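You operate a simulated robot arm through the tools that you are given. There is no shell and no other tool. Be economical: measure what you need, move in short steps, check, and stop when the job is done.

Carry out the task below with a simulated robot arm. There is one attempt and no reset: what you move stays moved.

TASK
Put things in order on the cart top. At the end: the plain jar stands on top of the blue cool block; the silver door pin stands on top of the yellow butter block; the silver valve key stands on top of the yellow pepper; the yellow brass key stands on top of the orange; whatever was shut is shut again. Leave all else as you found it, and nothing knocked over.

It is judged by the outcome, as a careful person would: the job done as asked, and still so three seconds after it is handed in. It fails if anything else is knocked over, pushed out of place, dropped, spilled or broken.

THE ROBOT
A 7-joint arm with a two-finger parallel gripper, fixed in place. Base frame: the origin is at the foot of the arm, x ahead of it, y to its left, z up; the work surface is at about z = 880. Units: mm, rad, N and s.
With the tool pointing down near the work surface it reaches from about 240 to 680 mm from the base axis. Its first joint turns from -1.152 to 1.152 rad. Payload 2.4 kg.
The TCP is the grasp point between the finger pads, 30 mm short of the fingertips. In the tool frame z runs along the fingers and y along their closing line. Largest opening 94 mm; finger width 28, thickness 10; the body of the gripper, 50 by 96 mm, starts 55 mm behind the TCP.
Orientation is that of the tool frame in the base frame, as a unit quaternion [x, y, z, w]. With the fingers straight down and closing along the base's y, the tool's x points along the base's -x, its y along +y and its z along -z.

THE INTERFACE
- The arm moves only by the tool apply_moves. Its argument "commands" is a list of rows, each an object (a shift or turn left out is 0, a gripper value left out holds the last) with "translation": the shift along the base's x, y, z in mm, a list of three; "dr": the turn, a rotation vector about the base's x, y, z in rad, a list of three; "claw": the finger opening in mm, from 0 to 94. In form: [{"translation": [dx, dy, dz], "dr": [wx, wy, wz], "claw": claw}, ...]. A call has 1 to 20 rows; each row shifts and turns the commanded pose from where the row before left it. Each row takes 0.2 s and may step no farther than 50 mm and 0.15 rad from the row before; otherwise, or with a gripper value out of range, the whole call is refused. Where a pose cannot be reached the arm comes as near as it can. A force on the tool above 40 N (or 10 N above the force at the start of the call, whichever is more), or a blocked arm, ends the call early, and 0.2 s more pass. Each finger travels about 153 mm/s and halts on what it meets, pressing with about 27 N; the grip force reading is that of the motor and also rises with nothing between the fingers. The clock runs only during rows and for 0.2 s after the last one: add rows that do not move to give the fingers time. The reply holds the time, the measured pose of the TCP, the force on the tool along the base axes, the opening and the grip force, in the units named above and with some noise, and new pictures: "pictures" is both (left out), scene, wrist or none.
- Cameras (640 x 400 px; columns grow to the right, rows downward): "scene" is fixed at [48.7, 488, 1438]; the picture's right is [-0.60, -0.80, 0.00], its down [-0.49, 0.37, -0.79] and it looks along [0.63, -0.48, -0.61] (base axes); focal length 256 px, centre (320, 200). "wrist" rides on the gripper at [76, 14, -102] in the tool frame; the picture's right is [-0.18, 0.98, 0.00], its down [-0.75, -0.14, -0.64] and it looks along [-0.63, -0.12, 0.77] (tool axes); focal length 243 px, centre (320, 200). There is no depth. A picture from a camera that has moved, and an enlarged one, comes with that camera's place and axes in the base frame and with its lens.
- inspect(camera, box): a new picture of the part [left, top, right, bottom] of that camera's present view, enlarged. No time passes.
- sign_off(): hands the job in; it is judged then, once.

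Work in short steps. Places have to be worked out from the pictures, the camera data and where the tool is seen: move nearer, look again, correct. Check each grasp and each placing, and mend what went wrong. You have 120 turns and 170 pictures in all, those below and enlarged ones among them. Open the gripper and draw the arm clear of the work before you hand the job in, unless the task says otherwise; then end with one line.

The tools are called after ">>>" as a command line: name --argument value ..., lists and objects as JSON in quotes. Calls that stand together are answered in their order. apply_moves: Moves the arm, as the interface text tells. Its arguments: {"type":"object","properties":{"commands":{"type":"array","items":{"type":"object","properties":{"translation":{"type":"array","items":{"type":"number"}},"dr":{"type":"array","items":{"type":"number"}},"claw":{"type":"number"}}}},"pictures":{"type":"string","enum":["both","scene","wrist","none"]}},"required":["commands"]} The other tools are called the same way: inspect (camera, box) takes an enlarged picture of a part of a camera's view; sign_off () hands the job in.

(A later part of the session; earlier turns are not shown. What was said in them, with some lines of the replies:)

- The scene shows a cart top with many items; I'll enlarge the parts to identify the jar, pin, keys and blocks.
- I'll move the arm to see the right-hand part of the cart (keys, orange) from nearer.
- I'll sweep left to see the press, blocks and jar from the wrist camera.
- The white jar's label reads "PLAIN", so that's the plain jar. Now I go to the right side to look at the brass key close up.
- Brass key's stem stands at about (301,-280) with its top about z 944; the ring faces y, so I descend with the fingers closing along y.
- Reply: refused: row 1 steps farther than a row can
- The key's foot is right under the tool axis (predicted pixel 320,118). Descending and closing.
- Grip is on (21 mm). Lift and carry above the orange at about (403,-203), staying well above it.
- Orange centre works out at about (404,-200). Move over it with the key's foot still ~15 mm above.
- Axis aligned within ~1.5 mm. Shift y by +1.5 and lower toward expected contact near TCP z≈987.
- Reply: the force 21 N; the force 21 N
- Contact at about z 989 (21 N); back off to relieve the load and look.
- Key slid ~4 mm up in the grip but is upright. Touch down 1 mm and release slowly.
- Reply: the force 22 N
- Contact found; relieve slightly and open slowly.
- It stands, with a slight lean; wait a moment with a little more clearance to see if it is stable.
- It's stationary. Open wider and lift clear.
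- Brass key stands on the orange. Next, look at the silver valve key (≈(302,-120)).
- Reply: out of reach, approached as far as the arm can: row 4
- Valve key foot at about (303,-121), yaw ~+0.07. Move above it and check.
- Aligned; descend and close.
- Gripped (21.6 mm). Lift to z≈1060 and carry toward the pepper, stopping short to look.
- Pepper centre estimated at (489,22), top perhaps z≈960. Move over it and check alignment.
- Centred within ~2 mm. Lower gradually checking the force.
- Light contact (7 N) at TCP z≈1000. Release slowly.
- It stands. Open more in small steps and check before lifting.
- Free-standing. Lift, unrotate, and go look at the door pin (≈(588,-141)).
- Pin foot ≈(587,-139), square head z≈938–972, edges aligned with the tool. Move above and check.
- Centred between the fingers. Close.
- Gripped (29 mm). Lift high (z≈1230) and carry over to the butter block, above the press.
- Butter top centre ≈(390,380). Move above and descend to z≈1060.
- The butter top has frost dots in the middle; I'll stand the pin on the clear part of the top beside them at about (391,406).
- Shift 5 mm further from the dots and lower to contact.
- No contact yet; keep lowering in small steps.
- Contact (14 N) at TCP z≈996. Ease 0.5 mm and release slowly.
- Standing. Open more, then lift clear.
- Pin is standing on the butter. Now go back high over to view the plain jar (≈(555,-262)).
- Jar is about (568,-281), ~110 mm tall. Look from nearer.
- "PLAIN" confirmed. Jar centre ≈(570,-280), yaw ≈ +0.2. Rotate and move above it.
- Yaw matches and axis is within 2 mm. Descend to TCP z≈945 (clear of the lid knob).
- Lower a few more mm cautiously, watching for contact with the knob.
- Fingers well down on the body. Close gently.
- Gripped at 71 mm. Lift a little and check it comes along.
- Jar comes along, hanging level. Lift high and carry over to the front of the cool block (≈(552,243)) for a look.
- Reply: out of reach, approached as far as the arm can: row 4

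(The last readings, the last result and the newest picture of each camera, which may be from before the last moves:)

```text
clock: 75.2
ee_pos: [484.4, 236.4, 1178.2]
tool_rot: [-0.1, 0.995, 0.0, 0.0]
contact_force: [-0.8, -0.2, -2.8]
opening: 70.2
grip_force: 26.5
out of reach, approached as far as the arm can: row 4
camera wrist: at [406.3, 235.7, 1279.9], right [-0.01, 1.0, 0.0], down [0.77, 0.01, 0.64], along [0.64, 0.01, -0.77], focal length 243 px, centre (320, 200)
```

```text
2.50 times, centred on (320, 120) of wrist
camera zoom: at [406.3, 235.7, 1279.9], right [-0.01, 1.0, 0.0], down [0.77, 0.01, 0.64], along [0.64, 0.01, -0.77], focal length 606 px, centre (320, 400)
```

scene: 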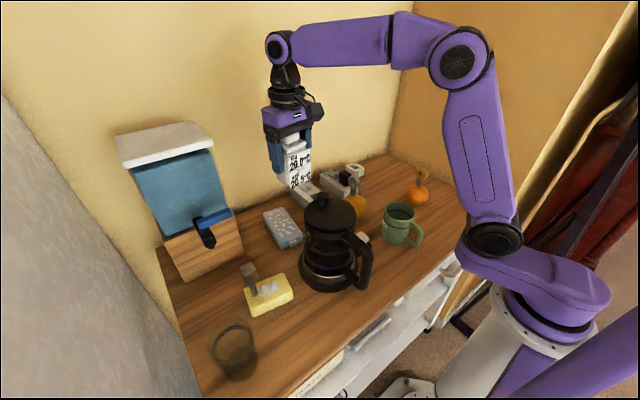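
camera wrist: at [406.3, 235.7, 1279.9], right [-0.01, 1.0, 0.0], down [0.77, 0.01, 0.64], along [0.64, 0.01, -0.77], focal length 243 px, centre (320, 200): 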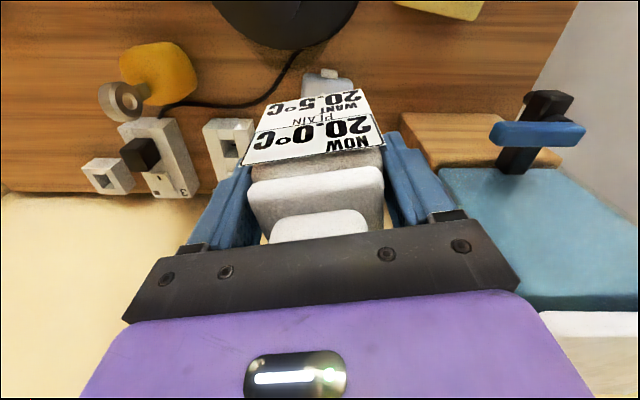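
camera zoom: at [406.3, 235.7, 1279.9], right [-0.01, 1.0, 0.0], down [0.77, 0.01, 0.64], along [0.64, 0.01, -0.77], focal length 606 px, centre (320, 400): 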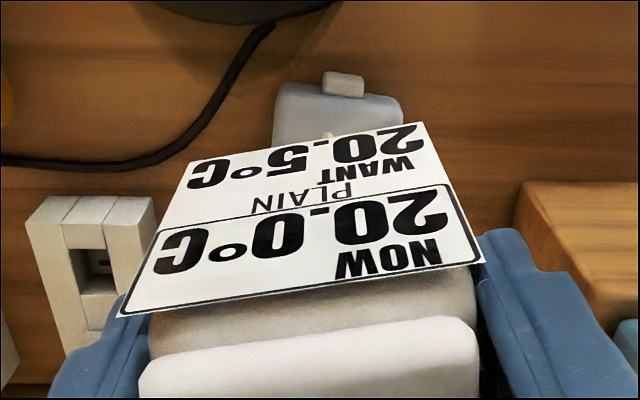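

Cool block seems to span x≈493–630 about y≈240, yaw ≈ -0.1, ~72 wide. Align yaw and back off a bit, higher, to see more of the block.

>>> apply_moves --commands '[{"translation": [-10, 0, 30], "dr": [0, 0, -0.1]}, {"translation": [-20, 0, 20], "dr": [0, 0, -0.1]}, {"translation": [-20, 10, 20], "dr": [0, 0, -0.1]}, {"translation": [-20, 10, 20]}, {}, {}]' --pictures "wrist"

>>> inspect --camera "scene" --box '[230, 180, 330, 260]'

```text
clock: 76.6
ee_pos: [414.3, 257.9, 1270.8]
tool_rot: [0.051, 0.999, 0.0, -0.001]
contact_force: [0.5, 0.9, -3.2]
opening: 70.3
grip_force: 26.8
camera wrist: at [339.8, 279.0, 1370.9], right [0.28, 0.96, 0.0], down [0.74, -0.22, 0.64], along [0.62, -0.18, -0.77], focal length 243 px, centre (320, 200)
```

wrist: 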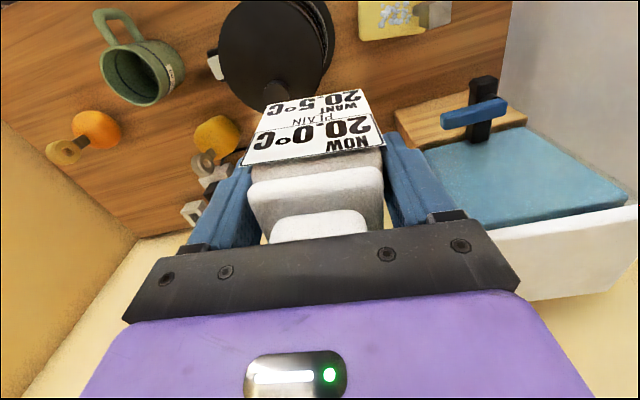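

```text
5.00 times, centred on (280, 220) of scene
camera zoom: at [48.8, 488.0, 1438.0], right [-0.6, -0.8, 0.0], down [-0.49, 0.37, -0.79], along [0.63, -0.48, -0.61], focal length 1279 px, centre (520, 100)
```

zoom: 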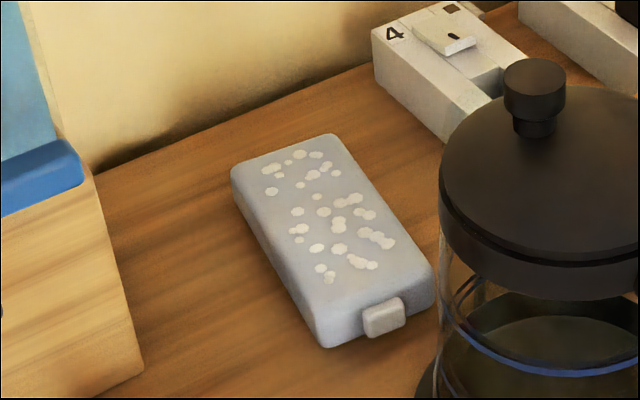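

Block centre ≈(566,240), yaw ≈ -0.11. Move the jar over it, lowering to z≈1080 (jar bottom ≈1010).

>>> apply_moves --commands '[{"translation": [38, -5, -25]}, {"translation": [38, -5, -25]}, {"translation": [38, -5, -25]}, {"translation": [35, -3, -30]}, {"translation": [0, 0, -45]}, {"translation": [0, 0, -45]}, {}, {}]' --pictures "both"

>>> inspect --camera "scene" --box '[220, 150, 340, 270]'

```text
clock: 78.4
ee_pos: [563.5, 237.4, 1074.1]
tool_rot: [0.05, 0.999, 0.0, 0.0]
contact_force: [0.7, 0.4, -2.8]
opening: 70.4
grip_force: 26.8
camera wrist: at [488.4, 259.7, 1175.4], right [0.28, 0.96, 0.0], down [0.74, -0.22, 0.64], along [0.62, -0.18, -0.77], focal length 243 px, centre (320, 200)
```

scene: 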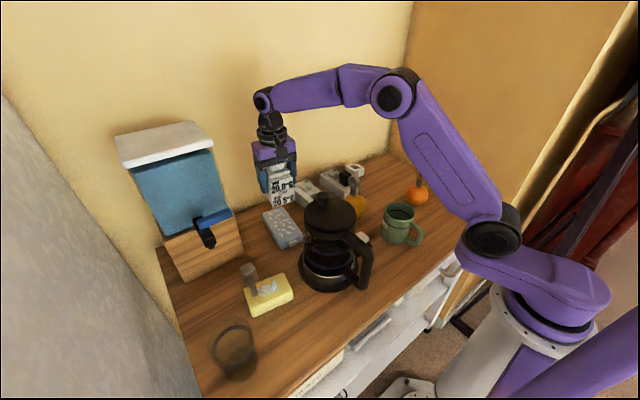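
wrist: 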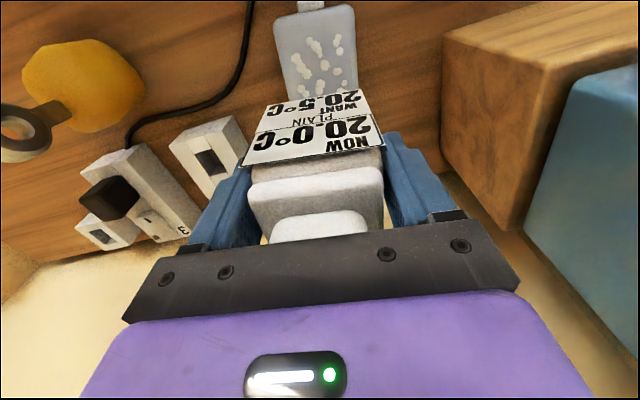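

```text
3.33 times, centred on (280, 210) of scene
camera zoom: at [48.8, 488.0, 1438.0], right [-0.6, -0.8, 0.0], down [-0.49, 0.37, -0.79], along [0.63, -0.48, -0.61], focal length 853 px, centre (453, 167)
```

zoom: 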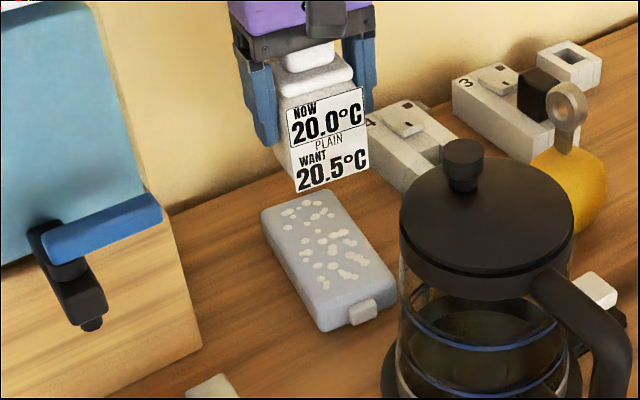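

Shift +3,+4 mm to centre, then lower toward contact near TCP z≈975.

>>> apply_moves --commands '[{"translation": [3, 4, -30]}, {"translation": [0, 0, -30]}, {"translation": [0, 0, -10]}, {}, {}]' --pictures "wrist"

>>> inspect --camera "scene" --box '[220, 150, 340, 270]'

```text
clock: 79.6
ee_pos: [566.2, 242.4, 1004.7]
tool_rot: [0.051, 0.999, 0.0, 0.0]
contact_force: [0.2, 0.0, -3.7]
opening: 70.2
grip_force: 27.2
camera wrist: at [490.9, 263.6, 1105.3], right [0.28, 0.96, 0.0], down [0.74, -0.22, 0.64], along [0.62, -0.18, -0.77], focal length 243 px, centre (320, 200)
```

wrist: 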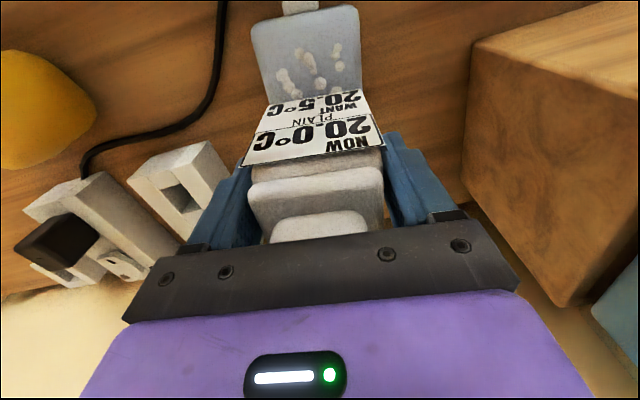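

```text
3.33 times, centred on (280, 210) of scene
camera zoom: at [48.8, 488.0, 1438.0], right [-0.6, -0.8, 0.0], down [-0.49, 0.37, -0.79], along [0.63, -0.48, -0.61], focal length 853 px, centre (453, 167)
```

zoom: 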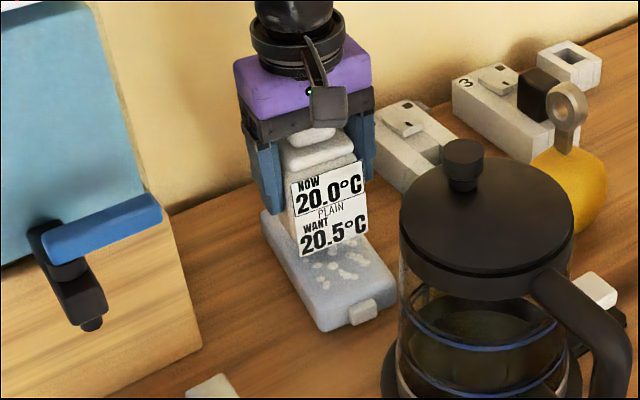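

>>> apply_moves --commands '[{"translation": [0, 0, -10]}, {"translation": [0, 0, -6]}, {}]' --pictures "none"

>>> apply_moves --commands '[{"translation": [0, 0, -3]}, {"translation": [0, 0, -2]}, {}]' --pictures "none"

>>> apply_moves --commands '[{"translation": [0, 0, -2]}, {}]' --pictures "none"

```text
clock: 80.4
ee_pos: [565.9, 242.1, 987.5]
tool_rot: [0.051, 0.999, 0.0, 0.0]
contact_force: [-0.2, -0.2, -3.5]
opening: 70.4
grip_force: 27.2
```

```text
clock: 81.2
ee_pos: [565.4, 242.0, 984.0]
tool_rot: [0.05, 0.999, 0.0, 0.0]
contact_force: [0.4, -0.3, -3.4]
opening: 70.2
grip_force: 26.4
```

```text
clock: 81.8
ee_pos: [565.7, 241.8, 981.7]
tool_rot: [0.05, 0.999, 0.001, 0.001]
contact_force: [-3.7, -1.6, 13.4]
opening: 70.4
grip_force: 27.4
```

Contact at TCP z≈982. Check how it sits before release.

>>> inspect --camera "scene" --box '[240, 170, 320, 260]'

>>> apply_moves --commands '[{"translation": [0, 0, 0.5]}, {"claw": 72}, {"claw": 75}, {"claw": 79}, {}, {}, {}]' --pictures "wrist"

>>> inspect --camera "scene" --box '[240, 170, 320, 260]'

```text
4.44 times, centred on (280, 215) of scene
camera zoom: at [48.4, 487.8, 1438.1], right [-0.6, -0.8, 0.0], down [-0.49, 0.37, -0.79], along [0.63, -0.48, -0.61], focal length 1137 px, centre (498, 133)
```

zoom: 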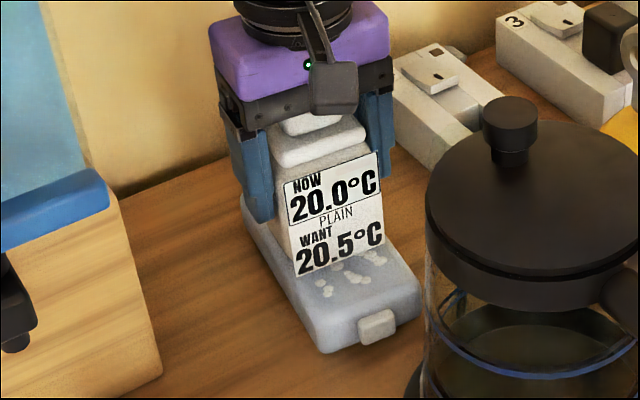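

```text
clock: 83.4
ee_pos: [566.4, 242.8, 982.3]
tool_rot: [0.05, 0.999, 0.0, 0.0]
contact_force: [0.1, 0.1, 0.0]
opening: 78.9
grip_force: 0.0
camera wrist: at [491.3, 264.3, 1083.4], right [0.28, 0.96, 0.0], down [0.74, -0.22, 0.64], along [0.62, -0.18, -0.77], focal length 243 px, centre (320, 200)
```

wrist: 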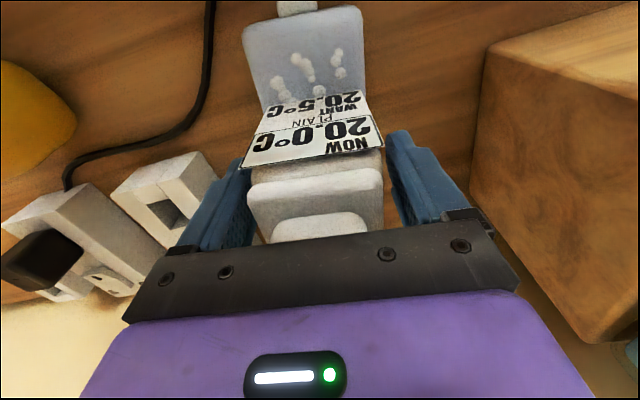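

```text
4.44 times, centred on (280, 215) of scene
camera zoom: at [48.7, 488.0, 1438.0], right [-0.6, -0.8, 0.0], down [-0.49, 0.37, -0.79], along [0.63, -0.48, -0.61], focal length 1137 px, centre (498, 133)
```

zoom: 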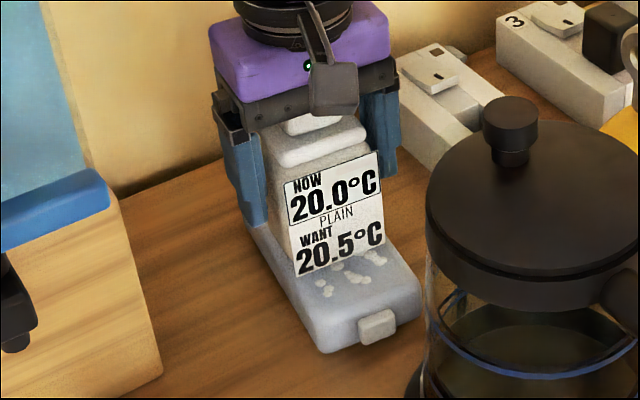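

Jar stands steady. Open wider, lift straight up and draw the arm away.

>>> apply_moves --commands '[{"claw": 86}, {"claw": 92}, {}, {"translation": [0, 0, 20]}, {"translation": [0, 0, 40]}, {"translation": [0, 0, 45]}, {"translation": [0, 0, 45]}, {"translation": [-20, 0, 45]}, {"translation": [-40, -30, 25], "dr": [0, 0, 0.1]}, {"translation": [-20, -45, 0]}, {"translation": [-10, -45, 0]}, {"translation": [0, -45, 0]}, {"translation": [0, -45, 0]}, {"translation": [0, -45, 0]}, {}, {}]' --pictures "both"

>>> inspect --camera "scene" --box '[220, 140, 340, 320]'

>>> inspect --camera "scene" --box '[320, 130, 480, 260]'

```text
refused: row 9 steps farther than a row can; nothing moved
```

```text
2.22 times, centred on (280, 230) of scene
camera zoom: at [48.7, 488.0, 1438.0], right [-0.6, -0.8, 0.0], down [-0.49, 0.37, -0.79], along [0.63, -0.48, -0.61], focal length 569 px, centre (409, 133)
```

zoom: 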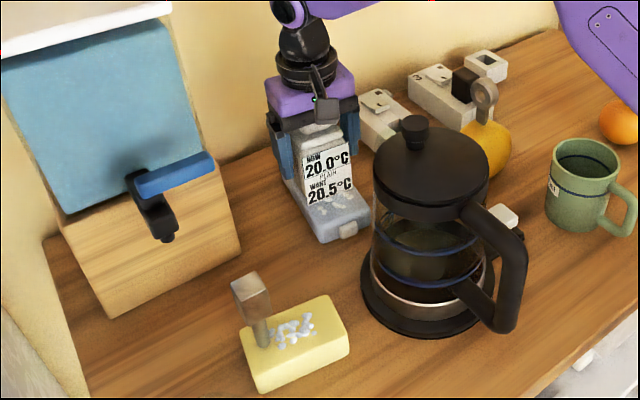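

```text
3.08 times, centred on (400, 195) of scene
camera zoom: at [48.7, 488.0, 1438.0], right [-0.6, -0.8, 0.0], down [-0.49, 0.37, -0.79], along [0.63, -0.48, -0.61], focal length 787 px, centre (74, 215)
```

zoom: 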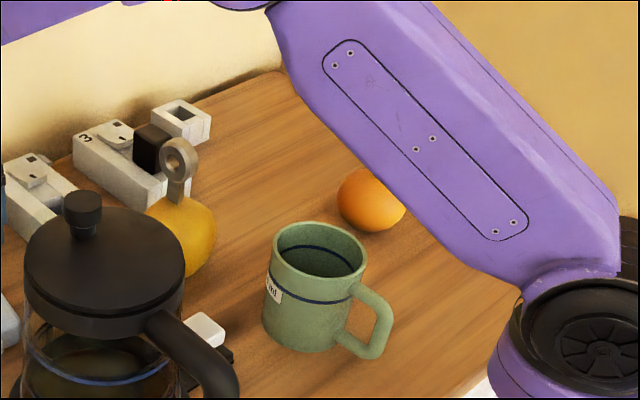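

One row was too long; redo with shorter steps.

>>> apply_moves --commands '[{"claw": 86}, {"claw": 92}, {}, {"translation": [0, 0, 20]}, {"translation": [0, 0, 40]}, {"translation": [0, 0, 45]}, {"translation": [0, 0, 45]}, {"translation": [-20, 0, 40]}, {"translation": [-30, -25, 20], "dr": [0, 0, 0.1]}, {"translation": [-20, -42, 10]}, {"translation": [-10, -45, 0]}, {"translation": [0, -45, 0]}, {"translation": [0, -45, 0]}, {"translation": [0, -45, 0]}, {}, {}]' --pictures "both"

>>> inspect --camera "scene" --box '[220, 140, 340, 320]'

>>> inspect --camera "scene" --box '[320, 130, 480, 260]'

```text
clock: 86.8
ee_pos: [486.0, -4.6, 1202.8]
tool_rot: [0.0, 1.0, 0.0, 0.0]
contact_force: [0.0, -0.2, -0.2]
opening: 92.0
grip_force: 0.1
camera wrist: at [409.1, 10.2, 1302.9], right [0.18, 0.98, 0.0], down [0.75, -0.14, 0.64], along [0.63, -0.12, -0.77], focal length 243 px, centre (320, 200)
```

scene: 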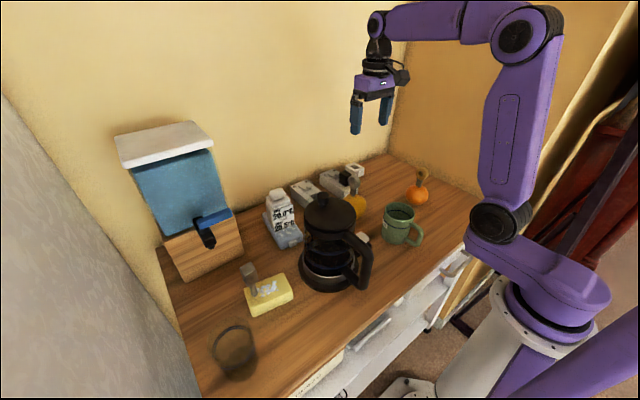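
wrist: 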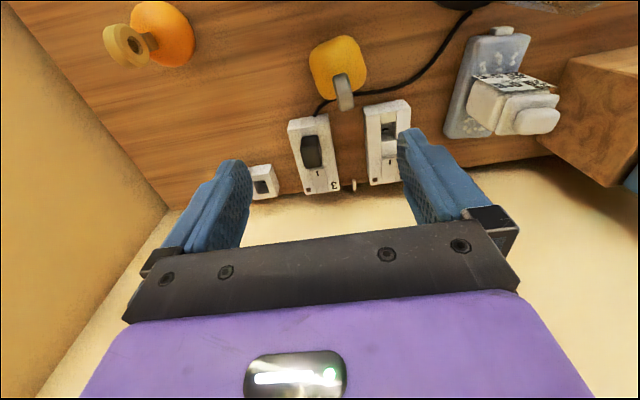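

```text
2.22 times, centred on (280, 230) of scene
camera zoom: at [48.7, 488.0, 1438.0], right [-0.6, -0.8, 0.0], down [-0.49, 0.37, -0.79], along [0.63, -0.48, -0.61], focal length 569 px, centre (409, 133)
```

zoom: 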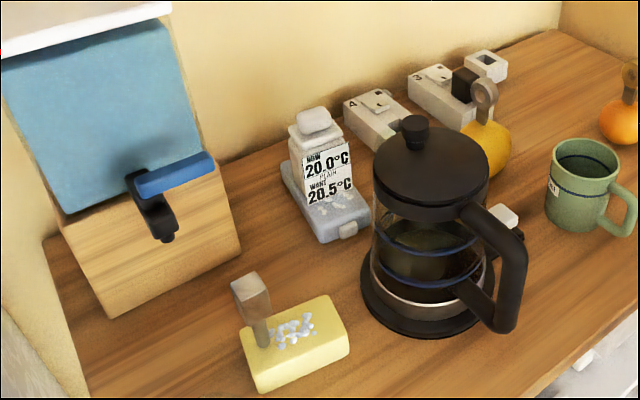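

```text
3.08 times, centred on (400, 195) of scene
camera zoom: at [48.7, 488.0, 1438.0], right [-0.6, -0.8, 0.0], down [-0.49, 0.37, -0.79], along [0.63, -0.48, -0.61], focal length 787 px, centre (74, 215)
```

zoom: 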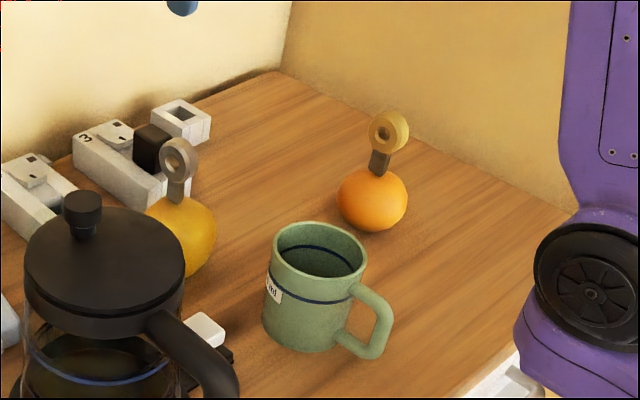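

All four placements stand, nothing else moved, and the arm is clear with the gripper open. Handing in.

>>> sign_off

```text
The job is handed in.
```

I handed the job in with all four placements done: the plain jar is on the blue cool block, the door pin on the butter, the valve key on the pepper and the brass key on the orange. In the last pictures all four were standing, with the brass key leaning slightly. I opened nothing that was shut, and nothing else looked moved.
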